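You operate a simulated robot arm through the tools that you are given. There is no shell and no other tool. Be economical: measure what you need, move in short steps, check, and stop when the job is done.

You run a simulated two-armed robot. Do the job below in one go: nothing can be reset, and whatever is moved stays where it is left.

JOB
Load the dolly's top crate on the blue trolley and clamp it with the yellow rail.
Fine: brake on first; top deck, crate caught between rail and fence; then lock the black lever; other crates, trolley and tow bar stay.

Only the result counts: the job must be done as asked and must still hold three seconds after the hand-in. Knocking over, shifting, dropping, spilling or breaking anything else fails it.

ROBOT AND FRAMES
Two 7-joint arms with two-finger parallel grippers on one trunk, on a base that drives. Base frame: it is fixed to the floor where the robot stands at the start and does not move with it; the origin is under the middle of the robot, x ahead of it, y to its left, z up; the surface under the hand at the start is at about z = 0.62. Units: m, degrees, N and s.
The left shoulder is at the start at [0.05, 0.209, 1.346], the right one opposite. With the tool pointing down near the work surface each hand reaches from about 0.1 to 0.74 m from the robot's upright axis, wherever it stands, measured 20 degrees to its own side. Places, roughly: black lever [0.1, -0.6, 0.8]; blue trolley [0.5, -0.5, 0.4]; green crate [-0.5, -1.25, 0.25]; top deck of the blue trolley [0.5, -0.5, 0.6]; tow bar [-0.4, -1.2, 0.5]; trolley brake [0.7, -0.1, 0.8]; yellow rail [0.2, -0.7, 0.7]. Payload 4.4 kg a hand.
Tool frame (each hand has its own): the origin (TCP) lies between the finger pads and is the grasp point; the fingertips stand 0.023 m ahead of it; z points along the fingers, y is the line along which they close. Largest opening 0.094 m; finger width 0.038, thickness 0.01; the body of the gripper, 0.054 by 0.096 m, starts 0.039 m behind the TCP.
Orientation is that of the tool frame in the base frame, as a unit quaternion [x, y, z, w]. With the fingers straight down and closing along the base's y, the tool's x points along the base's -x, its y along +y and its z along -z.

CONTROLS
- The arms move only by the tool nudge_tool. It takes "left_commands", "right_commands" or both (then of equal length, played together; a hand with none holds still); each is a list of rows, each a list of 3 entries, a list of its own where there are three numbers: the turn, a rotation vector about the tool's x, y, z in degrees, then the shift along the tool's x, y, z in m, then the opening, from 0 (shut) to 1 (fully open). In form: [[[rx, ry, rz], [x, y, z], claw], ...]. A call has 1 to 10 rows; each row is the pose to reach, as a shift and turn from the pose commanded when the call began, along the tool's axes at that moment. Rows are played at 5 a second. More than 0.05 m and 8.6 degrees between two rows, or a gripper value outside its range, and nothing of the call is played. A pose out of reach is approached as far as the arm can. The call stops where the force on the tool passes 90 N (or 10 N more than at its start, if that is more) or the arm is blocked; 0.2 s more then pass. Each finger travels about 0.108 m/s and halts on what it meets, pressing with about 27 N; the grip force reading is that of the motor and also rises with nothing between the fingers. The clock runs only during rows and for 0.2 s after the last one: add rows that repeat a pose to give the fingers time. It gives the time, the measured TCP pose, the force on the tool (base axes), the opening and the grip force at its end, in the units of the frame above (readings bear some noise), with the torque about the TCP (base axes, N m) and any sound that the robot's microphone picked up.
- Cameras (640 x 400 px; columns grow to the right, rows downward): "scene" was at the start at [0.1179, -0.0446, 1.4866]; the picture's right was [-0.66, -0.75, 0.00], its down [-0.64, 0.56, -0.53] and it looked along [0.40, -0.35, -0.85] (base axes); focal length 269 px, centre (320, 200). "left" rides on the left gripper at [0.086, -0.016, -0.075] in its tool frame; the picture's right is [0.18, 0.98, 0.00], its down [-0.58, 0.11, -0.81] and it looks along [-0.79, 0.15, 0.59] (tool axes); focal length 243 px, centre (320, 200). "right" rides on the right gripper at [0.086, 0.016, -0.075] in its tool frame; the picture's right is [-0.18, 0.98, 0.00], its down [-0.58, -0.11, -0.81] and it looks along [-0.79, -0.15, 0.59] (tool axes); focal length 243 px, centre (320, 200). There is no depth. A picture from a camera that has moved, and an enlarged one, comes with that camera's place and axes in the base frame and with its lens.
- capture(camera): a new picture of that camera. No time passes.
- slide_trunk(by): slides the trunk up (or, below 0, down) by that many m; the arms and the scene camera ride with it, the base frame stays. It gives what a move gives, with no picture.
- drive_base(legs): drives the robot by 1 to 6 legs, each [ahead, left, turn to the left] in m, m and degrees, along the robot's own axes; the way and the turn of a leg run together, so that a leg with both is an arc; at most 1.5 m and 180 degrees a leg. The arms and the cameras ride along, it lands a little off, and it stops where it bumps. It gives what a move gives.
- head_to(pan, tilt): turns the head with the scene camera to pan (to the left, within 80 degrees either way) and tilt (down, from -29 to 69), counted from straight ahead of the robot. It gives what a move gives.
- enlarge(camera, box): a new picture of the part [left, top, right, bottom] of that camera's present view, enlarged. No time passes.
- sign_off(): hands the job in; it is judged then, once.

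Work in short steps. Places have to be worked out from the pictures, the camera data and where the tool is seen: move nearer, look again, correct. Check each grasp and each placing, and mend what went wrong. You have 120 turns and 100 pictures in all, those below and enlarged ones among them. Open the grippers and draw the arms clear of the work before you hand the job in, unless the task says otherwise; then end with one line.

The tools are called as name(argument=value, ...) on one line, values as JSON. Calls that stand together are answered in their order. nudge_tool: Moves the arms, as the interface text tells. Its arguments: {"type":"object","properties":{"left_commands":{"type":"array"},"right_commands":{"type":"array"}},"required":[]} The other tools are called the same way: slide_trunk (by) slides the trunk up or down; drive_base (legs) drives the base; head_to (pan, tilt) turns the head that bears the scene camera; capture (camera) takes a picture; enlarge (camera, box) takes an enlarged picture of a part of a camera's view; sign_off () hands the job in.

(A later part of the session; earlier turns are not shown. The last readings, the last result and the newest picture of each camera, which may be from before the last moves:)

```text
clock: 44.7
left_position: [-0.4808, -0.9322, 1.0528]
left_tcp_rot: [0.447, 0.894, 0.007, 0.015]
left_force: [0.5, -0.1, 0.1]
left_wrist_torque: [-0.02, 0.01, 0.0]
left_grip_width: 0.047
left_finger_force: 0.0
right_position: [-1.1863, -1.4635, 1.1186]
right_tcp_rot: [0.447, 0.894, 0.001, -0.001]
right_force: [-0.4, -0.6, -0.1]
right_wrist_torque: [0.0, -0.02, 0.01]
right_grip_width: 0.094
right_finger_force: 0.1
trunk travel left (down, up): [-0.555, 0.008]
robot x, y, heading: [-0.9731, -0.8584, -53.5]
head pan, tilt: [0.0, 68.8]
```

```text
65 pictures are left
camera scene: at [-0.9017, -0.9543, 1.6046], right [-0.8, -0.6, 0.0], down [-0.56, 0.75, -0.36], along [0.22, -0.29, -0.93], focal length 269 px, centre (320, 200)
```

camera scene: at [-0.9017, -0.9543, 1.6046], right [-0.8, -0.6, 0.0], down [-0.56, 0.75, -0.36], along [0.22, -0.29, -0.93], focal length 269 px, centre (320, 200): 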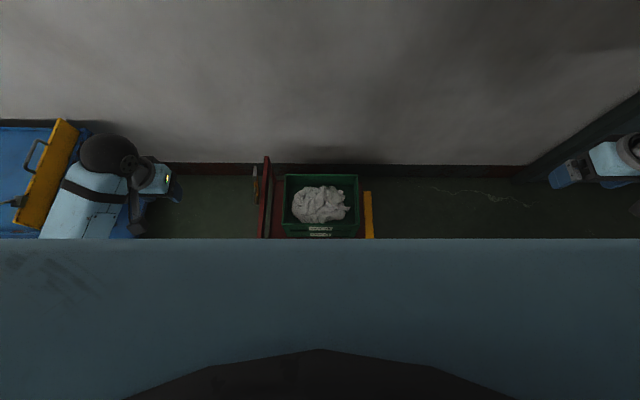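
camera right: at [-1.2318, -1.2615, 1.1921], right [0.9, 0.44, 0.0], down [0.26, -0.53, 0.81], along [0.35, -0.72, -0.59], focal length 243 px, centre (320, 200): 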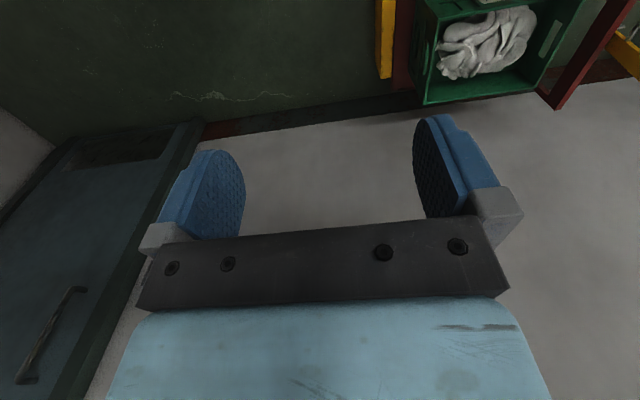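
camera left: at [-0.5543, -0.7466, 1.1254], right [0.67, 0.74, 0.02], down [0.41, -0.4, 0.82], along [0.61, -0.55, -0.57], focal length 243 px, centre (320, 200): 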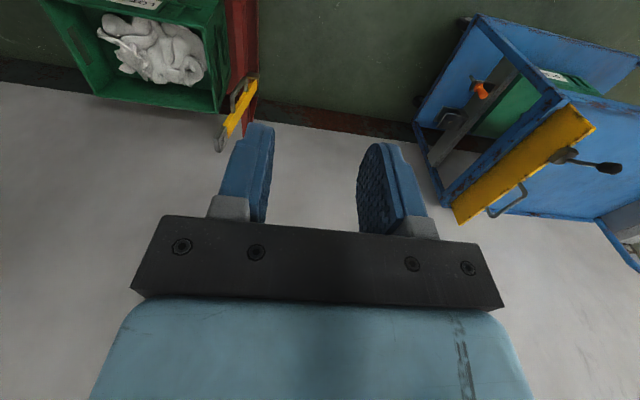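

Now I bring both hands over their grip spots (left (-0.537,-1.164), right (-0.728,-1.488)) high above, lowering to z≈0.95.

nudge_tool(left_commands=[[[0.2, 0.1, 0], [-0.0153, -0.0183, 0.01], 0.5], [[0.3, 0.2, 0], [-0.0306, -0.0366, 0.02], 0.5], [[0.5, 0.4, 0], [-0.0459, -0.0549, 0.03], 0.5], [[0.6, 0.5, 0], [-0.0612, -0.0732, 0.04], 0.5], [[0.8, 0.6, 0], [-0.0765, -0.0915, 0.05], 0.5], [[0.9, 0.7, 0], [-0.0918, -0.1098, 0.06], 0.5], [[1, 0.8, 0], [-0.1071, -0.1281, 0.07], 0.5], [[1.2, 1, 0], [-0.1224, -0.1464, 0.08], 0.5], [[1.3, 1.1, 0], [-0.1377, -0.1647, 0.09], 0.5], [[1.5, 1.2, 0], [-0.153, -0.183, 0.1], 0.5]], right_commands=[[[0, 0, 0], [-0.0293, 0.0354, 0.0], 0.5], [[0, 0, 0], [-0.0586, 0.0707, 0.0], 0.5], [[0, 0, 0], [-0.0879, 0.106, 0.01], 0.5], [[0, 0, 0], [-0.1172, 0.1414, 0.03], 0.5], [[0, 0, 0], [-0.1465, 0.1767, 0.05], 0.5], [[0, 0, 0], [-0.1758, 0.212, 0.07], 0.5], [[0, 0, 0], [-0.2051, 0.2475, 0.09], 0.5], [[0, 0, 0], [-0.2344, 0.2828, 0.11], 0.5], [[0, 0, 0], [-0.2637, 0.318, 0.13], 0.5], [[0, 0, 0], [-0.293, 0.3535, 0.15], 0.5]])

slide_trunk(by=-0.35)

head_to(pan=0, tilt=50)

capture(camera="scene")

```text
refused: row 4 steps farther than a row can; nothing moved
```

```text
clock: 48.1
left_position: [-0.481, -0.9312, 0.7026]
left_tcp_rot: [0.447, 0.894, 0.007, 0.015]
left_force: [-0.3, -0.4, -0.4]
left_wrist_torque: [0.0, -0.01, 0.02]
left_grip_width: 0.0472
left_finger_force: 0.1
right_position: [-1.1862, -1.4635, 0.77]
right_tcp_rot: [0.448, 0.894, 0.0, 0.0]
right_force: [-0.5, -0.2, 0.0]
right_wrist_torque: [0.0, 0.0, 0.02]
right_grip_width: 0.0942
right_finger_force: 0.1
trunk travel left (down, up): [-0.205, 0.358]
robot x, y, heading: [-0.9729, -0.8584, -53.3]
head pan, tilt: [0.0, 68.8]
```

```text
clock: 48.9
left_position: [-0.4813, -0.9303, 0.7033]
left_tcp_rot: [0.447, 0.894, 0.007, 0.014]
left_force: [-0.4, -0.1, 0.6]
left_wrist_torque: [0.01, -0.04, -0.02]
left_grip_width: 0.0469
left_finger_force: 0.0
right_position: [-1.1858, -1.4624, 0.7686]
right_tcp_rot: [0.448, 0.894, 0.0, 0.0]
right_force: [-0.6, -0.1, 0.8]
right_wrist_torque: [0.03, -0.01, -0.03]
right_grip_width: 0.094
right_finger_force: 0.1
trunk travel left (down, up): [-0.205, 0.358]
robot x, y, heading: [-0.9766, -0.8578, -53.2]
head pan, tilt: [0.0, 50.0]
```

```text
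64 pictures are left
camera scene: at [-0.889, -0.9703, 1.2765], right [-0.8, -0.6, 0.0], down [-0.46, 0.61, -0.64], along [0.38, -0.51, -0.77], focal length 269 px, centre (320, 200)
```

scene: 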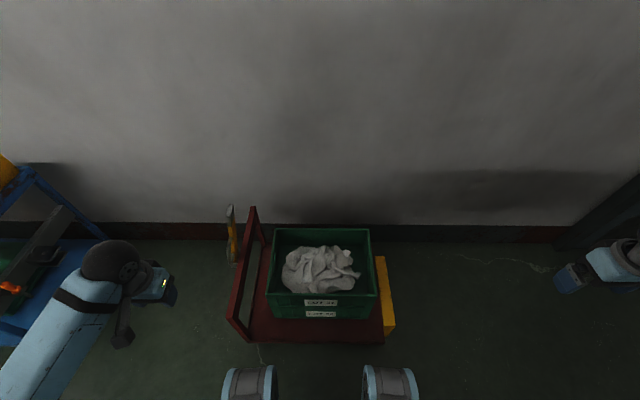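

The arm rows were refused (step too large) but nothing was hit; trunk is lowered. I take a sharp view of the crate to refine its corners from this height.

enlarge(camera="scene", box=[210, 190, 410, 350])

```text
2.50 times, centred on (310, 270) of scene
camera zoom: at [-0.889, -0.9703, 1.2765], right [-0.8, -0.6, 0.0], down [-0.46, 0.61, -0.64], along [0.38, -0.51, -0.77], focal length 674 px, centre (345, 25)
```

zoom: 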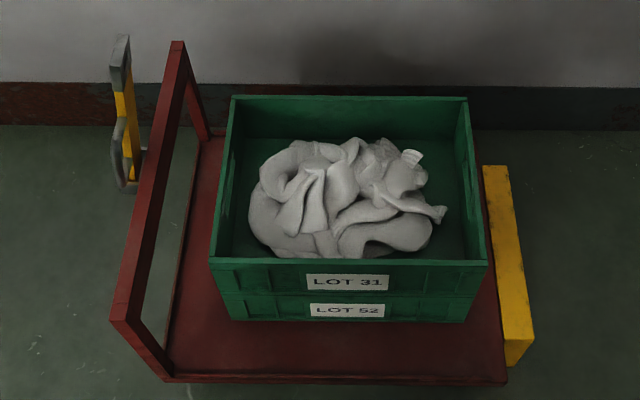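

Corners agree with before (z_rim 0.43; left wall l≈-1.128, right ≈-1.468; frame inner face l≈-1.05). I now move both hands horizontally over their grip spots.

nudge_tool(left_commands=[[[0.2, 0.1, 0], [0, -0.03, 0], 0.5], [[0.3, 0.2, 0], [0, -0.06, 0], 0.5], [[0.5, 0.4, 0], [0, -0.09, 0], 0.5], [[0.6, 0.5, 0], [-0.01, -0.12, 0], 0.5], [[0.8, 0.6, 0], [-0.03, -0.15, 0], 0.5], [[0.9, 0.7, 0], [-0.05, -0.187, 0], 0.5], [[1, 0.8, 0], [-0.08, -0.187, 0], 0.5], [[1.2, 1, 0], [-0.11, -0.187, 0], 0.5], [[1.3, 1.1, 0], [-0.13, -0.187, 0], 0.5], [[1.5, 1.2, 0], [-0.154, -0.187, 0], 0.5]], right_commands=[[[0, 0, 0], [-0.0293, 0.0356, 0.0], 0.5], [[0, 0, 0], [-0.0586, 0.0713, 0.0], 0.5], [[0, 0, 0], [-0.0879, 0.107, 0.0], 0.5], [[0, 0, 0], [-0.1172, 0.1426, 0.0], 0.5], [[0, 0, 0], [-0.1465, 0.1782, 0.0], 0.5], [[0, 0, 0], [-0.1758, 0.2139, 0.0], 0.5], [[0, 0, 0], [-0.2051, 0.2495, 0.0], 0.5], [[0, 0, 0], [-0.2344, 0.2852, 0.0], 0.5], [[0, 0, 0], [-0.2637, 0.321, 0.0], 0.5], [[0, 0, 0], [-0.293, 0.3565, 0.0], 0.5]])

enlarge(camera="scene", box=[210, 150, 450, 350])

capture(camera="left")

capture(camera="right")

```text
clock: 51.1
left_position: [-0.5376, -1.1682, 0.7019]
left_tcp_rot: [0.447, 0.895, -0.001, 0.001]
left_force: [0.0, 0.1, -1.1]
left_wrist_torque: [0.02, 0.04, -0.03]
left_grip_width: 0.0468
left_finger_force: 0.0
right_position: [-0.7218, -1.4841, 0.7625]
right_tcp_rot: [0.448, 0.894, 0.0, -0.001]
right_force: [-0.3, -0.2, 0.4]
right_wrist_torque: [-0.01, -0.03, 0.04]
right_grip_width: 0.0467
right_finger_force: 0.0
trunk travel left (down, up): [-0.205, 0.358]
robot x, y, heading: [-0.9722, -0.8551, -53.2]
head pan, tilt: [0.0, 50.0]
```

```text
2.00 times, centred on (330, 250) of scene
camera zoom: at [-0.888, -0.9705, 1.2765], right [-0.8, -0.6, 0.0], down [-0.46, 0.61, -0.64], along [0.38, -0.51, -0.77], focal length 539 px, centre (300, 100)
```

zoom: 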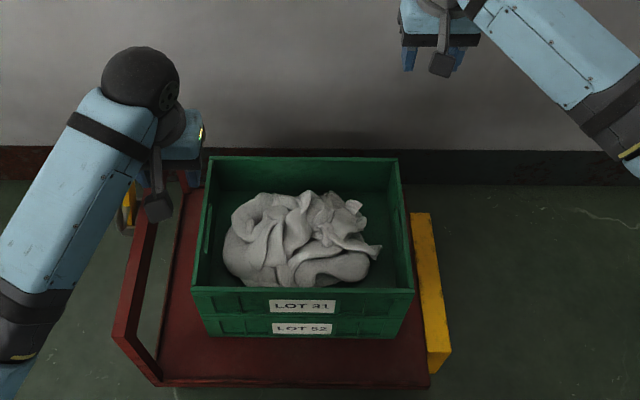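

```text
61 pictures are left
camera left: at [-0.6012, -1.107, 0.7758], right [0.68, 0.74, 0.0], down [0.44, -0.4, 0.81], along [0.59, -0.54, -0.59], focal length 243 px, centre (320, 200)
```

left: 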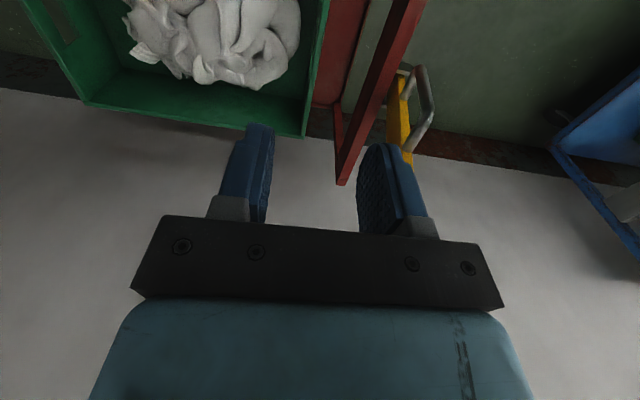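

```text
60 pictures are left
camera right: at [-0.7603, -1.4057, 0.8353], right [0.9, 0.44, 0.0], down [0.26, -0.53, 0.81], along [0.35, -0.72, -0.59], focal length 243 px, centre (320, 200)
```

right: 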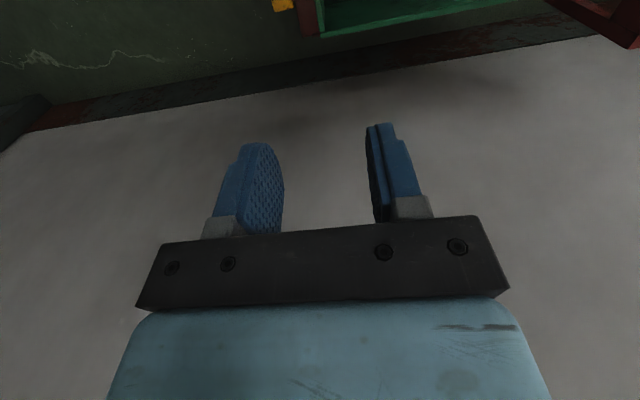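

The measured corners match from both wrist cameras. I lower both hands to TCP z≈0.50 (fingertips just above the rim) and check.

nudge_tool(left_commands=[[[0, 0, 0], [0, 0, 0.033], 0.5], [[0, 0, 0], [0, 0, 0.067], 0.5], [[0, 0, 0], [0, 0, 0.1], 0.5], [[0, 0, 0], [0, 0, 0.133], 0.5], [[0, 0, 0], [0, 0, 0.167], 0.5], [[0, 0, 0], [0, 0, 0.2], 0.5]], right_commands=[[[0, 0, 0], [0, -0.003, 0.044], 0.5], [[0, 0, 0], [0, -0.0035, 0.087], 0.5], [[0, 0, 0], [0, -0.0035, 0.13], 0.5], [[0, 0, 0], [0, -0.0035, 0.174], 0.5], [[0, 0, 0], [0, -0.0035, 0.217], 0.5], [[0, 0, 0], [0, -0.0035, 0.26], 0.5]])

enlarge(camera="scene", box=[190, 180, 430, 330])

capture(camera="left")

capture(camera="right")

```text
clock: 52.5
left_position: [-0.5356, -1.1696, 0.501]
left_tcp_rot: [0.447, 0.894, 0.0, 0.0]
left_force: [-1.4, -0.5, 0.4]
left_wrist_torque: [-0.03, -0.02, 0.0]
left_grip_width: 0.0471
left_finger_force: 0.0
right_position: [-0.7277, -1.4829, 0.5082]
right_tcp_rot: [0.448, 0.894, 0.0, 0.0]
right_force: [0.0, -0.4, -0.8]
right_wrist_torque: [0.01, 0.0, 0.0]
right_grip_width: 0.0473
right_finger_force: 0.1
trunk travel left (down, up): [-0.205, 0.358]
robot x, y, heading: [-0.9772, -0.8547, -53.0]
head pan, tilt: [0.0, 50.0]
```

```text
2.67 times, centred on (310, 255) of scene
camera zoom: at [-0.8886, -0.9706, 1.2766], right [-0.8, -0.6, 0.0], down [-0.46, 0.61, -0.64], along [0.38, -0.51, -0.77], focal length 718 px, centre (347, 53)
```

zoom: 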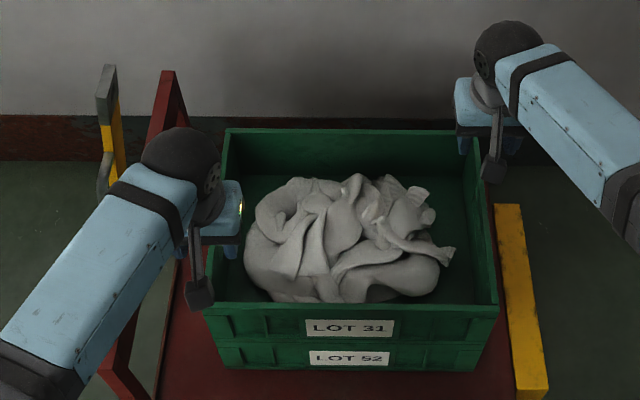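

```text
58 pictures are left
camera left: at [-0.6001, -1.1086, 0.5755], right [0.68, 0.74, 0.0], down [0.44, -0.4, 0.81], along [0.59, -0.54, -0.59], focal length 243 px, centre (320, 200)
```

left: 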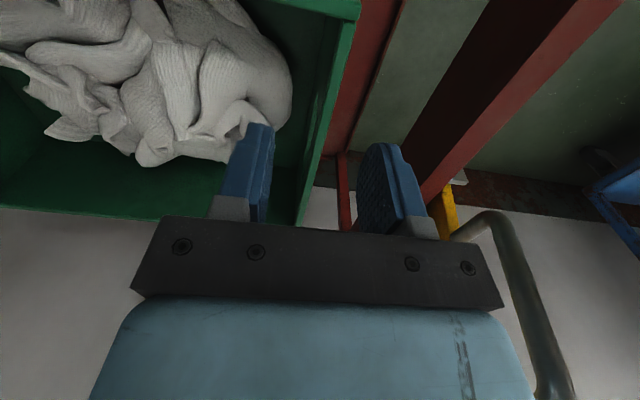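

```text
57 pictures are left
camera right: at [-0.7669, -1.404, 0.5816], right [0.9, 0.44, 0.0], down [0.26, -0.53, 0.81], along [0.36, -0.72, -0.59], focal length 243 px, centre (320, 200)
```

right: 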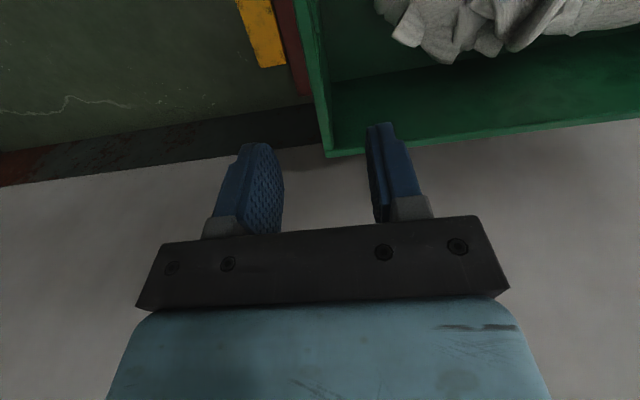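

Both hands straddle their walls; D-handle is ~4 cm clear. I narrow the opening a little and descend to fingertip z≈0.405.

nudge_tool(left_commands=[[[0, 0, 0], [0, 0, 0.01], 0.38], [[0, 0, 0], [0, 0, 0.02], 0.38], [[0, 0, 0], [0, 0, 0.035], 0.38], [[0, 0, 0], [0, 0, 0.05], 0.38], [[0, 0, 0], [0, 0, 0.062], 0.38], [[0, 0, 0], [0, 0, 0.073], 0.38]], right_commands=[[[0, 0, 0], [0, 0, 0.015], 0.38], [[0, 0, 0], [0, 0, 0.03], 0.38], [[0, 0, 0], [0, 0, 0.045], 0.38], [[0, 0, 0], [0, 0, 0.06], 0.38], [[0, 0, 0], [0, 0, 0.07], 0.38], [[0, 0, 0], [0, 0, 0.08], 0.38]])

capture(camera="left")

capture(camera="right")

```text
clock: 53.9
left_position: [-0.5321, -1.1631, 0.4314]
left_tcp_rot: [0.445, 0.896, 0.002, 0.003]
left_force: [0.2, -0.3, -0.1]
left_wrist_torque: [0.0, 0.01, 0.01]
left_grip_width: 0.0359
left_finger_force: 0.1
right_position: [-0.7285, -1.4858, 0.4297]
right_tcp_rot: [0.447, 0.894, 0.0, 0.0]
right_force: [-0.5, -0.2, 0.9]
right_wrist_torque: [-0.01, -0.01, 0.01]
right_grip_width: 0.0359
right_finger_force: 0.2
trunk travel left (down, up): [-0.205, 0.358]
robot x, y, heading: [-0.9703, -0.8544, -53.3]
head pan, tilt: [0.0, 50.0]
```

```text
56 pictures are left
camera left: at [-0.5975, -1.1032, 0.5046], right [0.67, 0.74, 0.01], down [0.43, -0.4, 0.81], along [0.6, -0.54, -0.59], focal length 243 px, centre (320, 200)
```

left: 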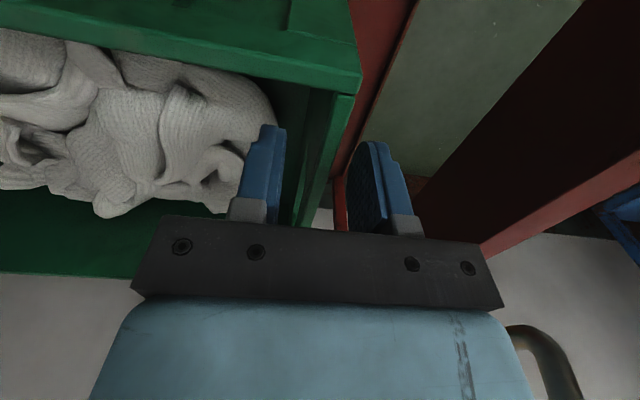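

```text
55 pictures are left
camera right: at [-0.7677, -1.4053, 0.5035], right [0.9, 0.44, 0.0], down [0.26, -0.53, 0.81], along [0.36, -0.72, -0.59], focal length 243 px, centre (320, 200)
```

right: 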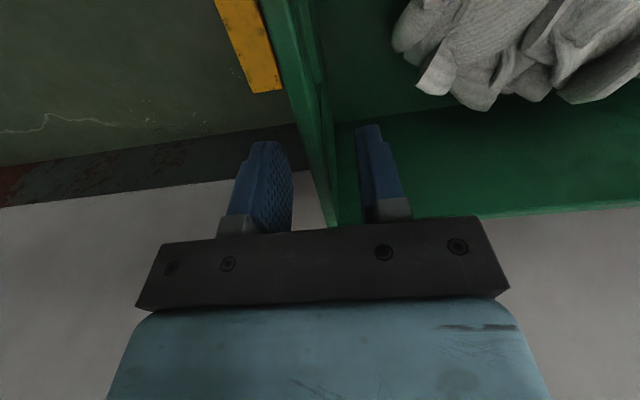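

Both walls are between the fingers. I close both grippers gently.

nudge_tool(left_commands=[[[0, 0, 0], [0, 0, 0], 0.25], [[0, 0, 0], [0, 0, 0], 0.1], [[0, 0, 0], [0, 0, 0], 0], [[0, 0, 0], [0, 0, 0], 0], [[0, 0, 0], [0, 0, 0], 0]], right_commands=[[[0, 0, 0], [0, 0, 0], 0.25], [[0, 0, 0], [0, 0, 0], 0.1], [[0, 0, 0], [0, 0, 0], 0], [[0, 0, 0], [0, 0, 0], 0], [[0, 0, 0], [0, 0, 0], 0]])

```text
clock: 55.1
left_position: [-0.5314, -1.163, 0.4303]
left_tcp_rot: [0.445, 0.895, 0.004, 0.004]
left_force: [20.0, 33.3, 12.0]
left_wrist_torque: [0.77, -0.07, -0.99]
left_grip_width: 0.0091
left_finger_force: 27.2
right_position: [-0.7298, -1.4854, 0.43]
right_tcp_rot: [0.449, 0.894, 0.0, 0.001]
right_force: [-12.6, -18.8, 4.7]
right_wrist_torque: [-0.14, 0.26, -1.02]
right_grip_width: 0.009
right_finger_force: 26.6
trunk travel left (down, up): [-0.205, 0.358]
robot x, y, heading: [-0.9731, -0.854, -53.0]
head pan, tilt: [0.0, 50.0]
```

Both grip a 9 mm wall, but hands squeeze slightly inward (left +39 N, right -22 N along the crate). I relax: left 3 mm outward, right 2 mm outward.

nudge_tool(left_commands=[[[0, 0, 0], [0, 0.0015, 0], 0], [[0, 0, 0], [0, 0.003, 0], 0], [[0, 0, 0], [0, 0.003, 0], 0]], right_commands=[[[0, 0, 0], [0, -0.001, 0], 0], [[0, 0, 0], [0, -0.002, 0], 0], [[0, 0, 0], [0, -0.002, 0], 0]])

```text
clock: 55.9
left_position: [-0.5298, -1.1646, 0.4322]
left_tcp_rot: [0.446, 0.895, 0.0, 0.005]
left_force: [-0.8, 12.2, 0.1]
left_wrist_torque: [0.87, 0.49, -1.03]
left_grip_width: 0.0093
left_finger_force: 27.4
right_position: [-0.7288, -1.487, 0.4297]
right_tcp_rot: [0.448, 0.894, 0.0, 0.001]
right_force: [-11.2, -4.3, 24.9]
right_wrist_torque: [0.0, 0.2, -1.0]
right_grip_width: 0.0093
right_finger_force: 27.7
trunk travel left (down, up): [-0.205, 0.358]
robot x, y, heading: [-0.9766, -0.8514, -53.3]
head pan, tilt: [0.0, 50.0]
```

Loads are mild now. I lift a little with the trunk to test the grip.

slide_trunk(by=0.04)

capture(camera="scene")

```text
clock: 56.7
left_position: [-0.5358, -1.1622, 0.4675]
left_tcp_rot: [0.447, 0.894, 0.003, 0.0]
left_force: [1.2, 0.0, -4.8]
left_wrist_torque: [-0.4, -0.17, -0.05]
left_grip_width: 0.009
left_finger_force: 27.0
right_position: [-0.731, -1.4866, 0.4667]
right_tcp_rot: [0.448, 0.894, 0.0, -0.001]
right_force: [-0.9, -0.2, -4.8]
right_wrist_torque: [0.28, 0.37, 0.47]
right_grip_width: 0.0087
right_finger_force: 27.2
trunk travel left (down, up): [-0.245, 0.318]
robot x, y, heading: [-0.9755, -0.854, -53.1]
head pan, tilt: [0.0, 50.0]
```

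```text
54 pictures are left
camera scene: at [-0.8883, -0.9714, 1.317], right [-0.8, -0.6, 0.0], down [-0.46, 0.61, -0.64], along [0.38, -0.51, -0.77], focal length 269 px, centre (320, 200)
```

scene: 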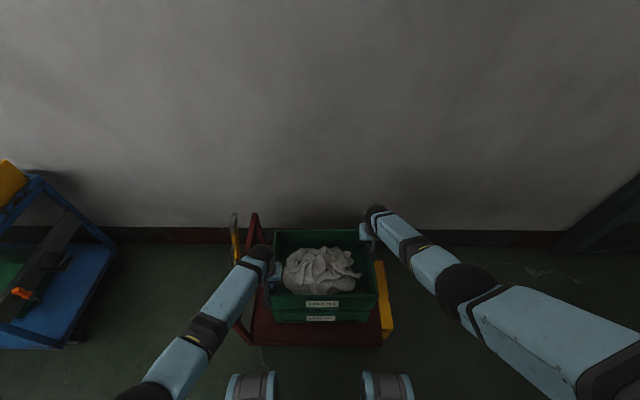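

The crate is lifted level, ~10 N in total, the lower crate stays. I lift on with the trunk.

slide_trunk(by=0.31)

capture(camera="scene")

```text
clock: 59.8
left_position: [-0.5346, -1.1625, 0.7774]
left_tcp_rot: [0.447, 0.894, 0.001, 0.0]
left_force: [14.5, 23.1, -5.5]
left_wrist_torque: [0.76, 0.09, -0.46]
left_grip_width: 0.009
left_finger_force: 27.3
right_position: [-0.7307, -1.4886, 0.7775]
right_tcp_rot: [0.448, 0.894, -0.001, -0.001]
right_force: [-14.3, -24.3, -6.4]
right_wrist_torque: [-0.63, 0.0, 0.52]
right_grip_width: 0.0087
right_finger_force: 26.7
trunk travel left (down, up): [-0.555, 0.008]
robot x, y, heading: [-0.9751, -0.8556, -53.5]
head pan, tilt: [0.0, 50.0]
```

```text
53 pictures are left
camera scene: at [-0.8881, -0.9716, 1.6264], right [-0.8, -0.6, 0.0], down [-0.46, 0.61, -0.64], along [0.38, -0.51, -0.77], focal length 269 px, centre (320, 200)
```

scene: 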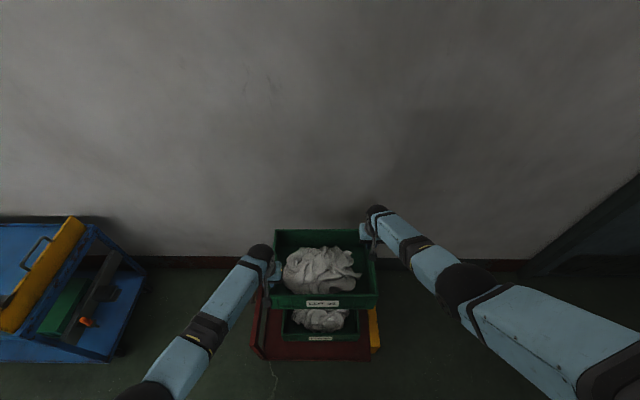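

Crate is up level at z≈0.78, lower crate undisturbed. I raise the arms a further 5 cm, then back off from the dolly and check.

nudge_tool(left_commands=[[[0, 0, 0], [0, 0, -0.01], 0], [[0, 0, 0], [0, 0, -0.02], 0], [[0, 0, 0], [0, 0, -0.03], 0], [[0, 0, 0], [0, 0, -0.04], 0], [[0, 0, 0], [0, 0, -0.05], 0]], right_commands=[[[0, 0, 0], [0, 0, -0.01], 0], [[0, 0, 0], [0, 0, -0.02], 0], [[0, 0, 0], [0, 0, -0.03], 0], [[0, 0, 0], [0, 0, -0.04], 0], [[0, 0, 0], [0, 0, -0.05], 0]])

drive_base(legs=[[-0.36, 0, 0]])

capture(camera="scene")

```text
clock: 61.0
left_position: [-0.5334, -1.1636, 0.828]
left_tcp_rot: [0.447, 0.894, 0.001, 0.0]
left_force: [14.1, 27.9, -5.3]
left_wrist_torque: [1.02, 0.18, -0.84]
left_grip_width: 0.0089
left_finger_force: 27.0
right_position: [-0.7304, -1.4883, 0.8281]
right_tcp_rot: [0.449, 0.894, -0.001, 0.0]
right_force: [-15.5, -28.7, -5.5]
right_wrist_torque: [-0.85, -0.15, -0.09]
right_grip_width: 0.0091
right_finger_force: 27.4
trunk travel left (down, up): [-0.555, 0.008]
robot x, y, heading: [-0.9709, -0.8557, -53.2]
head pan, tilt: [0.0, 50.0]
```

```text
clock: 63.3
left_position: [-0.7436, -0.8871, 0.8293]
left_tcp_rot: [0.449, 0.894, 0.001, -0.001]
left_force: [14.3, 28.1, -5.0]
left_wrist_torque: [0.35, -0.26, -0.95]
left_grip_width: 0.0089
left_finger_force: 26.6
right_position: [-0.9424, -1.2088, 0.8273]
right_tcp_rot: [0.451, 0.892, -0.001, -0.001]
right_force: [-14.3, -28.3, -5.1]
right_wrist_torque: [-0.21, 0.31, -0.16]
right_grip_width: 0.0087
right_finger_force: 27.0
trunk travel left (down, up): [-0.555, 0.008]
robot x, y, heading: [-1.1835, -0.5734, -53.5]
head pan, tilt: [0.0, 50.0]
```

```text
52 pictures are left
camera scene: at [-1.0969, -0.6921, 1.6264], right [-0.8, -0.59, 0.0], down [-0.46, 0.62, -0.64], along [0.38, -0.52, -0.77], focal length 269 px, centre (320, 200)
```

scene: 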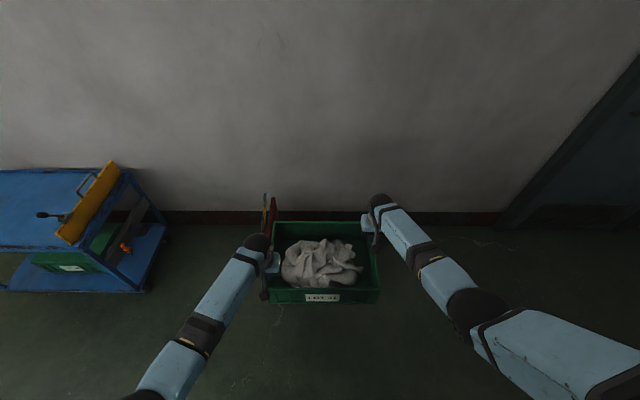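

Crate held well. I relax the squeeze a little and drive left along the trolley.

nudge_tool(left_commands=[[[0, 0, 0], [0, 0.001, 0], 0], [[0, 0, 0], [0, 0.002, 0], 0]], right_commands=[[[0, 0, 0], [0, -0.001, 0], 0], [[0, 0, 0], [0, -0.002, 0], 0]])

drive_base(legs=[[0, 0.65, 0], [0, 0.65, 0]])

capture(camera="scene")

```text
clock: 63.9
left_position: [-0.7427, -0.8871, 0.8295]
left_tcp_rot: [0.449, 0.893, 0.001, -0.001]
left_force: [-9.7, -8.8, -6.1]
left_wrist_torque: [0.33, 0.39, -0.93]
left_grip_width: 0.0089
left_finger_force: 27.3
right_position: [-0.9419, -1.2103, 0.8262]
right_tcp_rot: [0.449, 0.893, 0.0, -0.001]
right_force: [9.6, 7.9, -6.3]
right_wrist_torque: [-0.07, -0.5, -0.6]
right_grip_width: 0.0086
right_finger_force: 27.0
trunk travel left (down, up): [-0.555, 0.008]
robot x, y, heading: [-1.1828, -0.5755, -53.2]
head pan, tilt: [0.0, 50.0]
```

```text
clock: 76.0
left_position: [0.3269, -0.0725, 0.8294]
left_tcp_rot: [0.436, 0.9, 0.0, 0.0]
left_force: [-19.9, -25.6, -6.1]
left_wrist_torque: [-0.38, 0.38, -0.99]
left_grip_width: 0.0088
left_finger_force: 26.9
right_position: [0.1375, -0.3996, 0.8263]
right_tcp_rot: [0.437, 0.899, 0.001, -0.001]
right_force: [20.5, 24.7, -5.5]
right_wrist_torque: [0.47, -0.34, -0.83]
right_grip_width: 0.009
right_finger_force: 27.0
trunk travel left (down, up): [-0.555, 0.008]
robot x, y, heading: [-0.1247, 0.229, -51.9]
head pan, tilt: [0.0, 50.0]
```

```text
51 pictures are left
camera scene: at [-0.0325, 0.1125, 1.6264], right [-0.79, -0.62, 0.0], down [-0.47, 0.6, -0.64], along [0.4, -0.5, -0.77], focal length 269 px, centre (320, 200)
```

scene: 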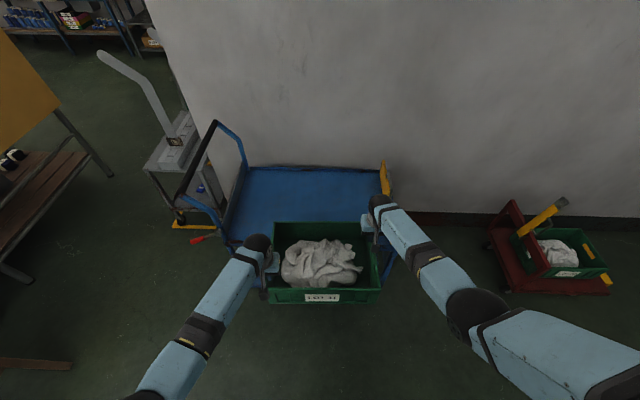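

Now in front of the trolley. I enlarge to measure fence, deck and rail from here.

enlarge(camera="scene", box=[170, 110, 410, 260])

```text
2.67 times, centred on (290, 185) of scene
camera zoom: at [-0.0325, 0.1125, 1.6264], right [-0.79, -0.62, 0.0], down [-0.47, 0.6, -0.64], along [0.4, -0.5, -0.77], focal length 718 px, centre (400, 240)
```

zoom: 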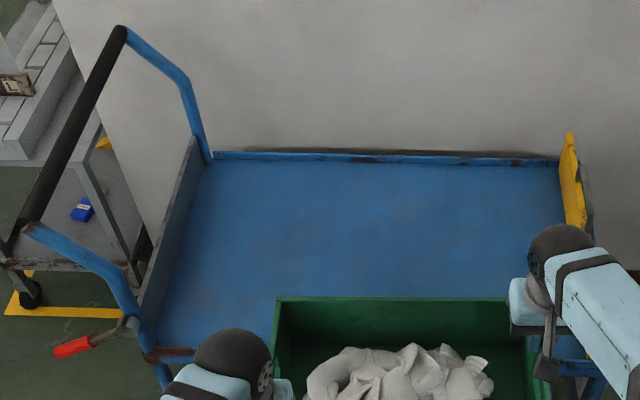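

Fence inner face at l≈0.45, deck n 0.52–0.95 (trolley heading ≈37°), deck centre n≈0.74. I trim heading, shift left 0.13 m, then go forward part-way and check clearance from the handle.

drive_base(legs=[[0, 0.13, -1], [0.2, 0, 0]])

capture(camera="scene")

```text
clock: 77.3
left_position: [0.3634, -0.044, 0.8268]
left_tcp_rot: [0.437, 0.9, 0.002, -0.002]
left_force: [-2.4, 0.4, -4.7]
left_wrist_torque: [-0.09, 0.1, -0.44]
left_grip_width: 0.0087
left_finger_force: 27.1
right_position: [0.1746, -0.3726, 0.8268]
right_tcp_rot: [0.438, 0.899, -0.001, -0.002]
right_force: [1.7, 0.0, -6.0]
right_wrist_torque: [-0.04, 0.14, -0.27]
right_grip_width: 0.0088
right_finger_force: 26.7
trunk travel left (down, up): [-0.555, 0.008]
robot x, y, heading: [-0.0872, 0.253, -51.9]
head pan, tilt: [0.0, 50.0]
stopped in leg 1: the robot was blocked; the commanded pose is now the measured one
```

```text
49 pictures are left
camera scene: at [0.0053, 0.1401, 1.6264], right [-0.79, -0.62, 0.0], down [-0.48, 0.6, -0.64], along [0.4, -0.51, -0.77], focal length 269 px, centre (320, 200)
```

scene: 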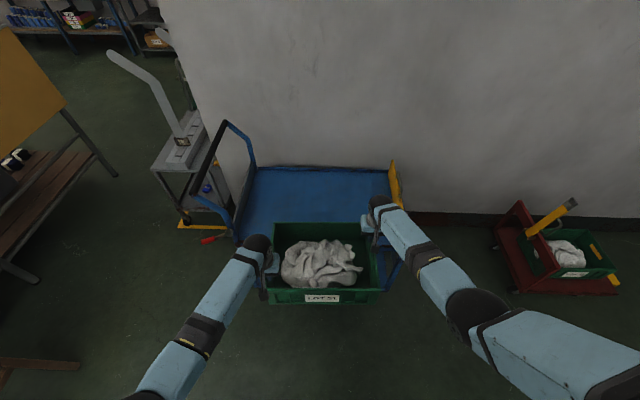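

The base got blocked after ~5 cm to the left. I look left to see what is there.

head_to(pan=75, tilt=50)

capture(camera="scene")

```text
clock: 78.7
left_position: [0.3619, -0.0464, 0.8275]
left_tcp_rot: [0.437, 0.899, 0.002, -0.001]
left_force: [-3.0, 0.8, -4.7]
left_wrist_torque: [-0.06, 0.04, -0.64]
left_grip_width: 0.0088
left_finger_force: 27.0
right_position: [0.174, -0.3738, 0.8263]
right_tcp_rot: [0.438, 0.899, 0.001, 0.0]
right_force: [2.3, -1.4, -6.2]
right_wrist_torque: [0.05, 0.08, -0.44]
right_grip_width: 0.009
right_finger_force: 27.5
trunk travel left (down, up): [-0.555, 0.008]
robot x, y, heading: [-0.0872, 0.2536, -51.7]
head pan, tilt: [75.0, 50.0]
```

```text
48 pictures are left
camera scene: at [0.026, 0.229, 1.6265], right [0.39, -0.92, 0.0], down [-0.7, -0.3, -0.64], along [0.59, 0.25, -0.77], focal length 269 px, centre (320, 200)
```

scene: 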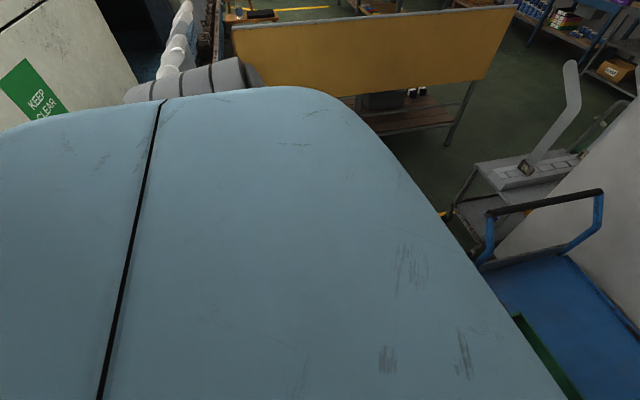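

Own body hides what's on the left. The forward way is clear: at this lateral position the crate fits between fence and rail (crate l -0.09…0.26), so I drive forward in two steps.

drive_base(legs=[[0.2, 0, 0]])

head_to(pan=0, tilt=50)

capture(camera="scene")

```text
clock: 80.3
left_position: [0.4866, -0.2006, 0.828]
left_tcp_rot: [0.435, 0.9, 0.002, -0.001]
left_force: [-3.3, -0.4, -4.7]
left_wrist_torque: [0.13, 0.23, -0.66]
left_grip_width: 0.0088
left_finger_force: 27.0
right_position: [0.2983, -0.5288, 0.8271]
right_tcp_rot: [0.437, 0.899, 0.0, -0.001]
right_force: [3.8, 0.1, -6.8]
right_wrist_torque: [-0.15, -0.04, -0.41]
right_grip_width: 0.0087
right_finger_force: 26.8
trunk travel left (down, up): [-0.555, 0.008]
robot x, y, heading: [0.0379, 0.0985, -51.8]
head pan, tilt: [75.0, 50.0]
```

```text
clock: 81.8
left_position: [0.4865, -0.2004, 0.8285]
left_tcp_rot: [0.435, 0.9, 0.002, -0.001]
left_force: [-3.0, 0.6, -4.6]
left_wrist_torque: [-0.14, 0.05, -0.55]
left_grip_width: 0.0086
left_finger_force: 27.0
right_position: [0.2973, -0.5288, 0.8267]
right_tcp_rot: [0.436, 0.9, 0.001, -0.001]
right_force: [2.3, -1.1, -4.6]
right_wrist_torque: [0.08, 0.14, -0.38]
right_grip_width: 0.009
right_finger_force: 27.2
trunk travel left (down, up): [-0.555, 0.008]
robot x, y, heading: [0.0362, 0.0961, -51.9]
head pan, tilt: [0.0, 50.0]
```

```text
47 pictures are left
camera scene: at [0.1261, -0.0175, 1.6264], right [-0.78, -0.62, 0.0], down [-0.48, 0.6, -0.64], along [0.4, -0.5, -0.77], focal length 269 px, centre (320, 200)
```

scene: 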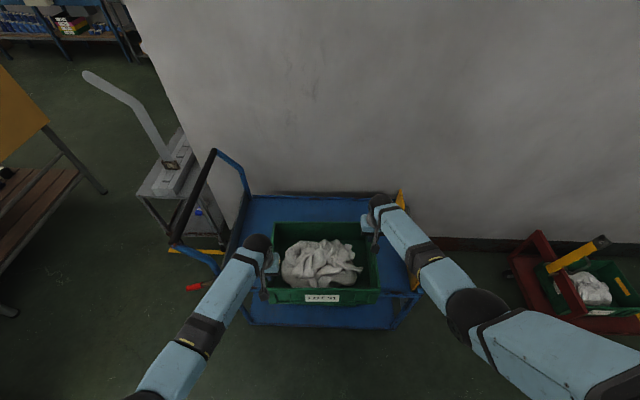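

Crate centre is now at l≈0.09, n≈0.53. I go forward 0.18 more, with a small left shift.

drive_base(legs=[[0.18, 0.04, -1]])

capture(camera="scene")

```text
clock: 83.3
left_position: [0.6229, -0.3187, 0.8288]
left_tcp_rot: [0.44, 0.898, 0.002, -0.001]
left_force: [-2.3, 0.7, -5.7]
left_wrist_torque: [0.07, 0.18, -0.6]
left_grip_width: 0.0091
left_finger_force: 26.9
right_position: [0.4318, -0.6455, 0.8253]
right_tcp_rot: [0.441, 0.897, 0.001, -0.001]
right_force: [3.7, -0.1, -6.4]
right_wrist_torque: [-0.1, -0.02, -0.38]
right_grip_width: 0.0088
right_finger_force: 26.8
trunk travel left (down, up): [-0.555, 0.008]
robot x, y, heading: [0.1774, -0.0155, -52.2]
head pan, tilt: [0.0, 50.0]
```

```text
46 pictures are left
camera scene: at [0.2648, -0.1324, 1.6265], right [-0.79, -0.61, 0.0], down [-0.47, 0.61, -0.64], along [0.39, -0.51, -0.77], focal length 269 px, centre (320, 200)
```

scene: 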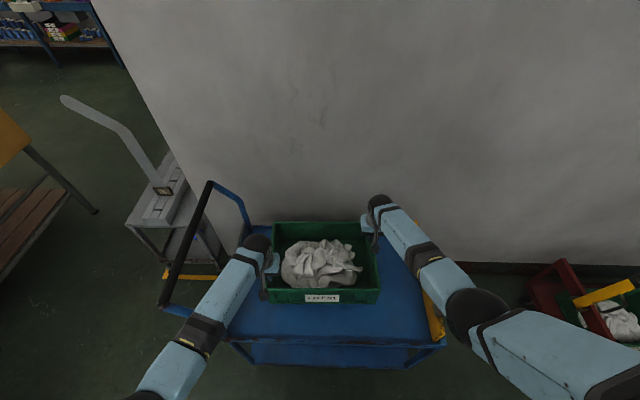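

Crate centre at l≈0.13, n≈0.70, over the deck. There's room to the fence (0.45), so I shift 5 cm further left.

drive_base(legs=[[0, 0.05, -0.8]])

capture(camera="left")

```text
clock: 84.4
left_position: [0.6587, -0.2952, 0.8278]
left_tcp_rot: [0.446, 0.895, 0.002, -0.002]
left_force: [-1.8, 0.5, -5.9]
left_wrist_torque: [-0.15, 0.04, -0.49]
left_grip_width: 0.009
left_finger_force: 26.9
right_position: [0.4622, -0.6191, 0.8252]
right_tcp_rot: [0.446, 0.895, 0.001, -0.001]
right_force: [2.0, -0.1, -6.1]
right_wrist_torque: [0.07, 0.14, -0.31]
right_grip_width: 0.0092
right_finger_force: 27.5
trunk travel left (down, up): [-0.555, 0.008]
robot x, y, heading: [0.22, 0.0129, -53.0]
head pan, tilt: [0.0, 50.0]
```

```text
45 pictures are left
camera left: at [0.5941, -0.2339, 0.9026], right [0.67, 0.74, 0.0], down [0.44, -0.4, 0.8], along [0.59, -0.54, -0.59], focal length 243 px, centre (320, 200)
```

left: 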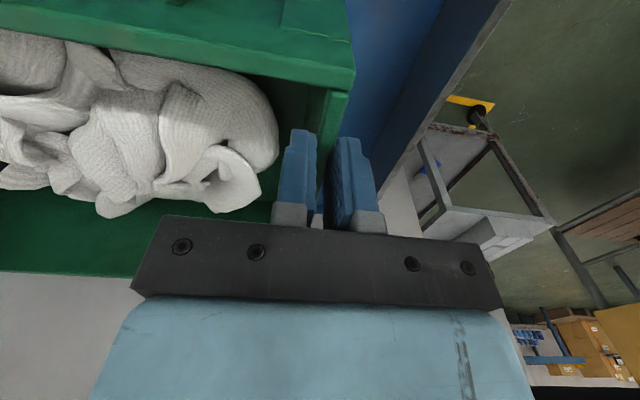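

Left wall sits ≈0.10 m from the fence; robot is square. I lower the crate with both arms by 6 cm first.

nudge_tool(left_commands=[[[0, 0, 0], [0, 0, 0.012], 0], [[0, 0, 0], [0, 0, 0.024], 0], [[0, 0, 0], [0, 0, 0.036], 0], [[0, 0, 0], [0, 0, 0.048], 0], [[0, 0, 0], [0, 0, 0.06], 0]], right_commands=[[[0, 0, 0], [0, 0, 0.012], 0], [[0, 0, 0], [0, 0, 0.024], 0], [[0, 0, 0], [0, 0, 0.036], 0], [[0, 0, 0], [0, 0, 0.048], 0], [[0, 0, 0], [0, 0, 0.06], 0]])

nudge_tool(left_commands=[[[0, 0, 0], [0, 0, 0.004], 0], [[0, 0, 0], [0, 0, 0.008], 0], [[0, 0, 0], [0, 0, 0.012], 0]], right_commands=[[[0, 0, 0], [0, 0, 0.004], 0], [[0, 0, 0], [0, 0, 0.008], 0], [[0, 0, 0], [0, 0, 0.012], 0]])

enlarge(camera="scene", box=[170, 180, 450, 360])

```text
clock: 85.6
left_position: [0.6597, -0.2943, 0.7673]
left_tcp_rot: [0.447, 0.894, 0.001, -0.003]
left_force: [0.0, 2.1, -5.4]
left_wrist_torque: [0.54, 0.31, -0.39]
left_grip_width: 0.0087
left_finger_force: 27.3
right_position: [0.4633, -0.6191, 0.7648]
right_tcp_rot: [0.447, 0.894, 0.001, -0.002]
right_force: [0.5, -1.8, -5.4]
right_wrist_torque: [-0.36, -0.31, -0.28]
right_grip_width: 0.0088
right_finger_force: 26.7
trunk travel left (down, up): [-0.555, 0.008]
robot x, y, heading: [0.2176, 0.0122, -53.0]
head pan, tilt: [0.0, 50.0]
```

```text
clock: 86.4
left_position: [0.6589, -0.2959, 0.7587]
left_tcp_rot: [0.446, 0.895, 0.001, 0.001]
left_force: [1.4, 14.1, 23.0]
left_wrist_torque: [0.03, 0.36, -1.04]
left_grip_width: 0.0094
left_finger_force: 27.0
right_position: [0.4583, -0.6162, 0.7618]
right_tcp_rot: [0.447, 0.894, 0.0, 0.0]
right_force: [-3.7, -10.2, -7.0]
right_wrist_torque: [-0.89, -0.29, -0.93]
right_grip_width: 0.009
right_finger_force: 27.1
right hand out of reach, approached as far as the arm can: row 1, 2, 3
trunk travel left (down, up): [-0.555, 0.008]
robot x, y, heading: [0.2198, 0.0117, -52.9]
head pan, tilt: [0.0, 50.0]
```

```text
2.22 times, centred on (310, 270) of scene
camera zoom: at [0.3006, -0.1014, 1.6272], right [-0.8, -0.6, 0.0], down [-0.46, 0.61, -0.64], along [0.39, -0.51, -0.77], focal length 599 px, centre (342, 44)
```

zoom: 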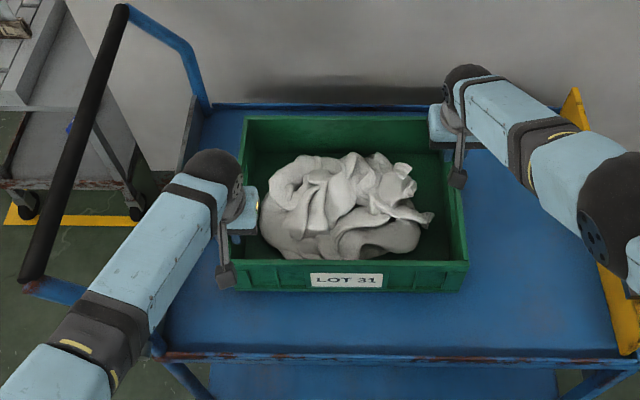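

Left side touches the deck (+23 N at TCP z 0.759), but the right arm is at its reach limit. I relieve the left a little and use the trunk to lower.

nudge_tool(left_commands=[[[0, 0, 0], [0, 0, -0.004], 0], [[0, 0, 0], [0, 0, -0.005], 0]])

slide_trunk(by=-0.006)

```text
clock: 87.0
left_position: [0.6576, -0.2919, 0.7599]
left_tcp_rot: [0.446, 0.895, 0.004, -0.002]
left_force: [2.6, 9.9, -5.7]
left_wrist_torque: [0.67, 0.1, -0.81]
left_grip_width: 0.009
left_finger_force: 26.8
right_position: [0.4613, -0.6145, 0.7606]
right_tcp_rot: [0.446, 0.895, 0.001, -0.001]
right_force: [-6.3, -9.3, 1.2]
right_wrist_torque: [0.09, -0.17, -0.39]
right_grip_width: 0.0091
right_finger_force: 27.4
trunk travel left (down, up): [-0.555, 0.008]
robot x, y, heading: [0.216, 0.009, -53.0]
head pan, tilt: [0.0, 50.0]
```

```text
clock: 87.6
left_position: [0.6575, -0.2911, 0.7577]
left_tcp_rot: [0.446, 0.895, 0.0, 0.001]
left_force: [6.5, 15.5, 2.3]
left_wrist_torque: [0.2, -0.04, -0.52]
left_grip_width: 0.009
left_finger_force: 27.4
right_position: [0.4612, -0.6147, 0.7607]
right_tcp_rot: [0.447, 0.894, -0.001, 0.002]
right_force: [-8.9, -4.8, 24.4]
right_wrist_torque: [0.0, 0.23, -0.46]
right_grip_width: 0.0093
right_finger_force: 27.0
trunk travel left (down, up): [-0.549, 0.014]
robot x, y, heading: [0.2194, 0.0132, -53.0]
head pan, tilt: [0.0, 50.0]
```

Both sides now bear on the deck. I release both grippers and lift the hands straight up.

nudge_tool(left_commands=[[[0, 0, 0], [0, 0, 0], 0.2], [[0, 0, 0], [0, 0, 0], 0.38], [[0, 0, 0], [0, 0, 0], 0.38], [[0, 0, 0], [0, 0, -0.02], 0.38], [[0, 0, 0], [0, 0, -0.05], 0.38], [[0, 0, 0], [0, 0, -0.09], 0.38], [[0, 0, 0], [0, 0, -0.13], 0.38], [[0, 0, 0], [0, 0, -0.17], 0.38]], right_commands=[[[0, 0, 0], [0, 0, 0], 0.2], [[0, 0, 0], [0, 0, 0], 0.38], [[0, 0, 0], [0, 0, 0], 0.38], [[0, 0, 0], [0, 0, -0.02], 0.38], [[0, 0, 0], [0, 0, -0.05], 0.38], [[0, 0, 0], [0, 0, -0.09], 0.38], [[0, 0, 0], [0, 0, -0.13], 0.38], [[0, 0, 0], [0, 0, -0.17], 0.38]])

capture(camera="scene")

```text
clock: 89.4
left_position: [0.6557, -0.2923, 0.929]
left_tcp_rot: [0.446, 0.895, 0.001, -0.001]
left_force: [0.1, -0.4, -0.3]
left_wrist_torque: [0.05, 0.01, 0.04]
left_grip_width: 0.0356
left_finger_force: 0.0
right_position: [0.4573, -0.6128, 0.9258]
right_tcp_rot: [0.447, 0.895, 0.001, -0.001]
right_force: [0.2, 0.2, 0.6]
right_wrist_torque: [0.03, 0.01, -0.01]
right_grip_width: 0.0356
right_finger_force: 0.1
trunk travel left (down, up): [-0.549, 0.014]
robot x, y, heading: [0.2177, 0.0158, -53.2]
head pan, tilt: [0.0, 50.0]
```

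```text
43 pictures are left
camera scene: at [0.3019, -0.1018, 1.6206], right [-0.8, -0.6, 0.0], down [-0.46, 0.61, -0.64], along [0.39, -0.51, -0.77], focal length 269 px, centre (320, 200)
```

scene: 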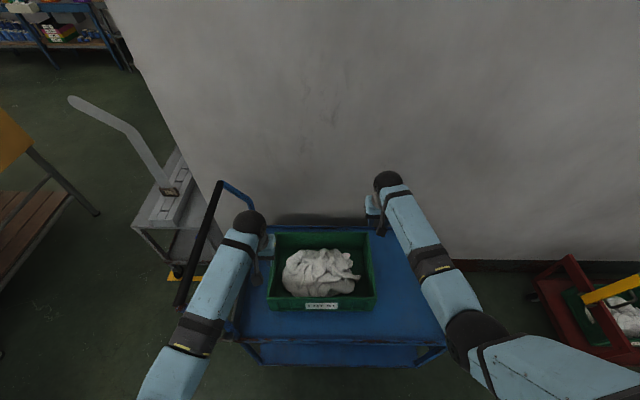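

The crate stands on the deck. Now I back off slightly and shift right to face the rail, then look at it.

drive_base(legs=[[-0.15, 0, 0], [0, -0.25, 0]])

capture(camera="scene")

capture(camera="right")

```text
clock: 93.2
left_position: [0.3668, -0.3214, 0.9277]
left_tcp_rot: [0.444, 0.896, 0.001, -0.001]
left_force: [0.3, -1.1, 0.3]
left_wrist_torque: [0.03, -0.02, 0.0]
left_grip_width: 0.0358
left_finger_force: 0.0
right_position: [0.1714, -0.6437, 0.9263]
right_tcp_rot: [0.444, 0.896, 0.001, -0.001]
right_force: [0.2, 0.3, -1.0]
right_wrist_torque: [0.02, -0.03, -0.02]
right_grip_width: 0.0358
right_finger_force: 0.1
trunk travel left (down, up): [-0.549, 0.014]
robot x, y, heading: [-0.0767, -0.0174, -52.9]
head pan, tilt: [0.0, 50.0]
```

```text
42 pictures are left
camera scene: at [0.012, -0.1333, 1.6206], right [-0.8, -0.61, 0.0], down [-0.46, 0.61, -0.64], along [0.39, -0.51, -0.77], focal length 269 px, centre (320, 200)
```

scene: 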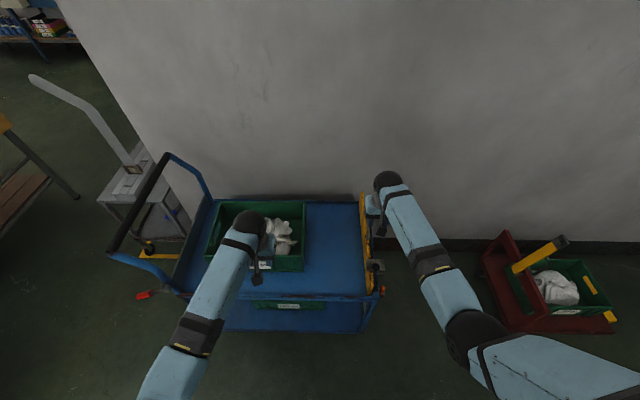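

```text
41 pictures are left
camera right: at [0.1311, -0.5648, 0.9998], right [0.89, 0.45, 0.0], down [0.27, -0.53, 0.81], along [0.36, -0.72, -0.59], focal length 243 px, centre (320, 200)
```

right: 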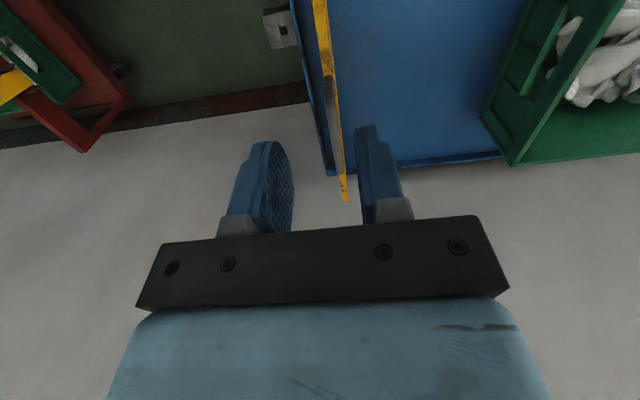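

The rail is right below the right hand. I move the right hand back and outward, turning its camera toward the rail and lever.

nudge_tool(right_commands=[[[0, 0, -6], [0.034, -0.025, 0], 0.38], [[0, 0, -12], [0.068, -0.05, 0], 0.38], [[0, 0, -18], [0.102, -0.075, 0], 0.38], [[0, 0, -24], [0.136, -0.1, 0], 0.38], [[0, 0, -30], [0.17, -0.125, 0], 0.38], [[0, 0, -36], [0.204, -0.15, 0], 0.38]])

capture(camera="right")

enlarge(camera="scene", box=[320, 180, 440, 330])

```text
clock: 94.6
left_position: [0.3663, -0.322, 0.929]
left_tcp_rot: [0.444, 0.896, 0.001, 0.0]
left_force: [-0.9, -0.5, -0.3]
left_wrist_torque: [-0.01, -0.01, 0.02]
left_grip_width: 0.0355
left_finger_force: 0.0
right_position: [-0.0752, -0.5709, 0.9269]
right_tcp_rot: [0.145, 0.99, 0.001, 0.0]
right_force: [-0.5, -0.8, 0.5]
right_wrist_torque: [0.01, 0.0, 0.02]
right_grip_width: 0.0357
right_finger_force: 0.1
trunk travel left (down, up): [-0.549, 0.014]
robot x, y, heading: [-0.0751, -0.018, -52.6]
head pan, tilt: [0.0, 50.0]
```

```text
40 pictures are left
camera right: at [-0.1532, -0.5302, 0.9997], right [0.46, 0.89, 0.0], down [0.53, -0.27, 0.81], along [0.72, -0.37, -0.59], focal length 243 px, centre (320, 200)
```

right: 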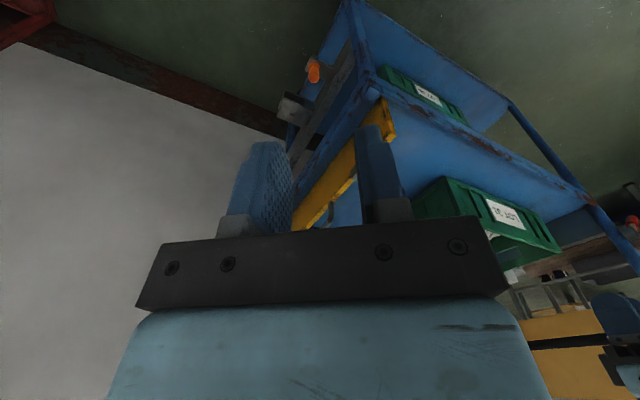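

```text
2.67 times, centred on (380, 255) of scene
camera zoom: at [0.0098, -0.133, 1.6208], right [-0.8, -0.61, 0.0], down [-0.46, 0.61, -0.64], along [0.39, -0.51, -0.77], focal length 718 px, centre (160, 53)
```

zoom: 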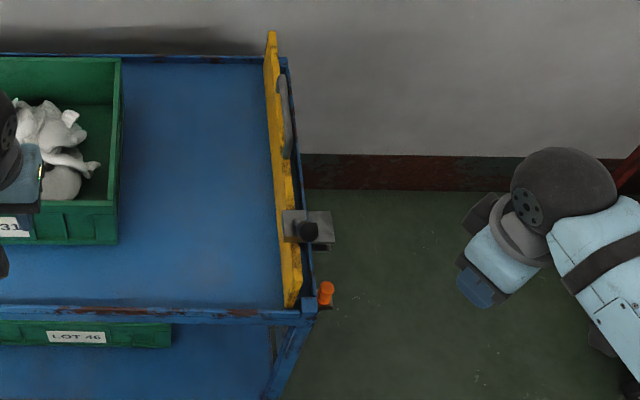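

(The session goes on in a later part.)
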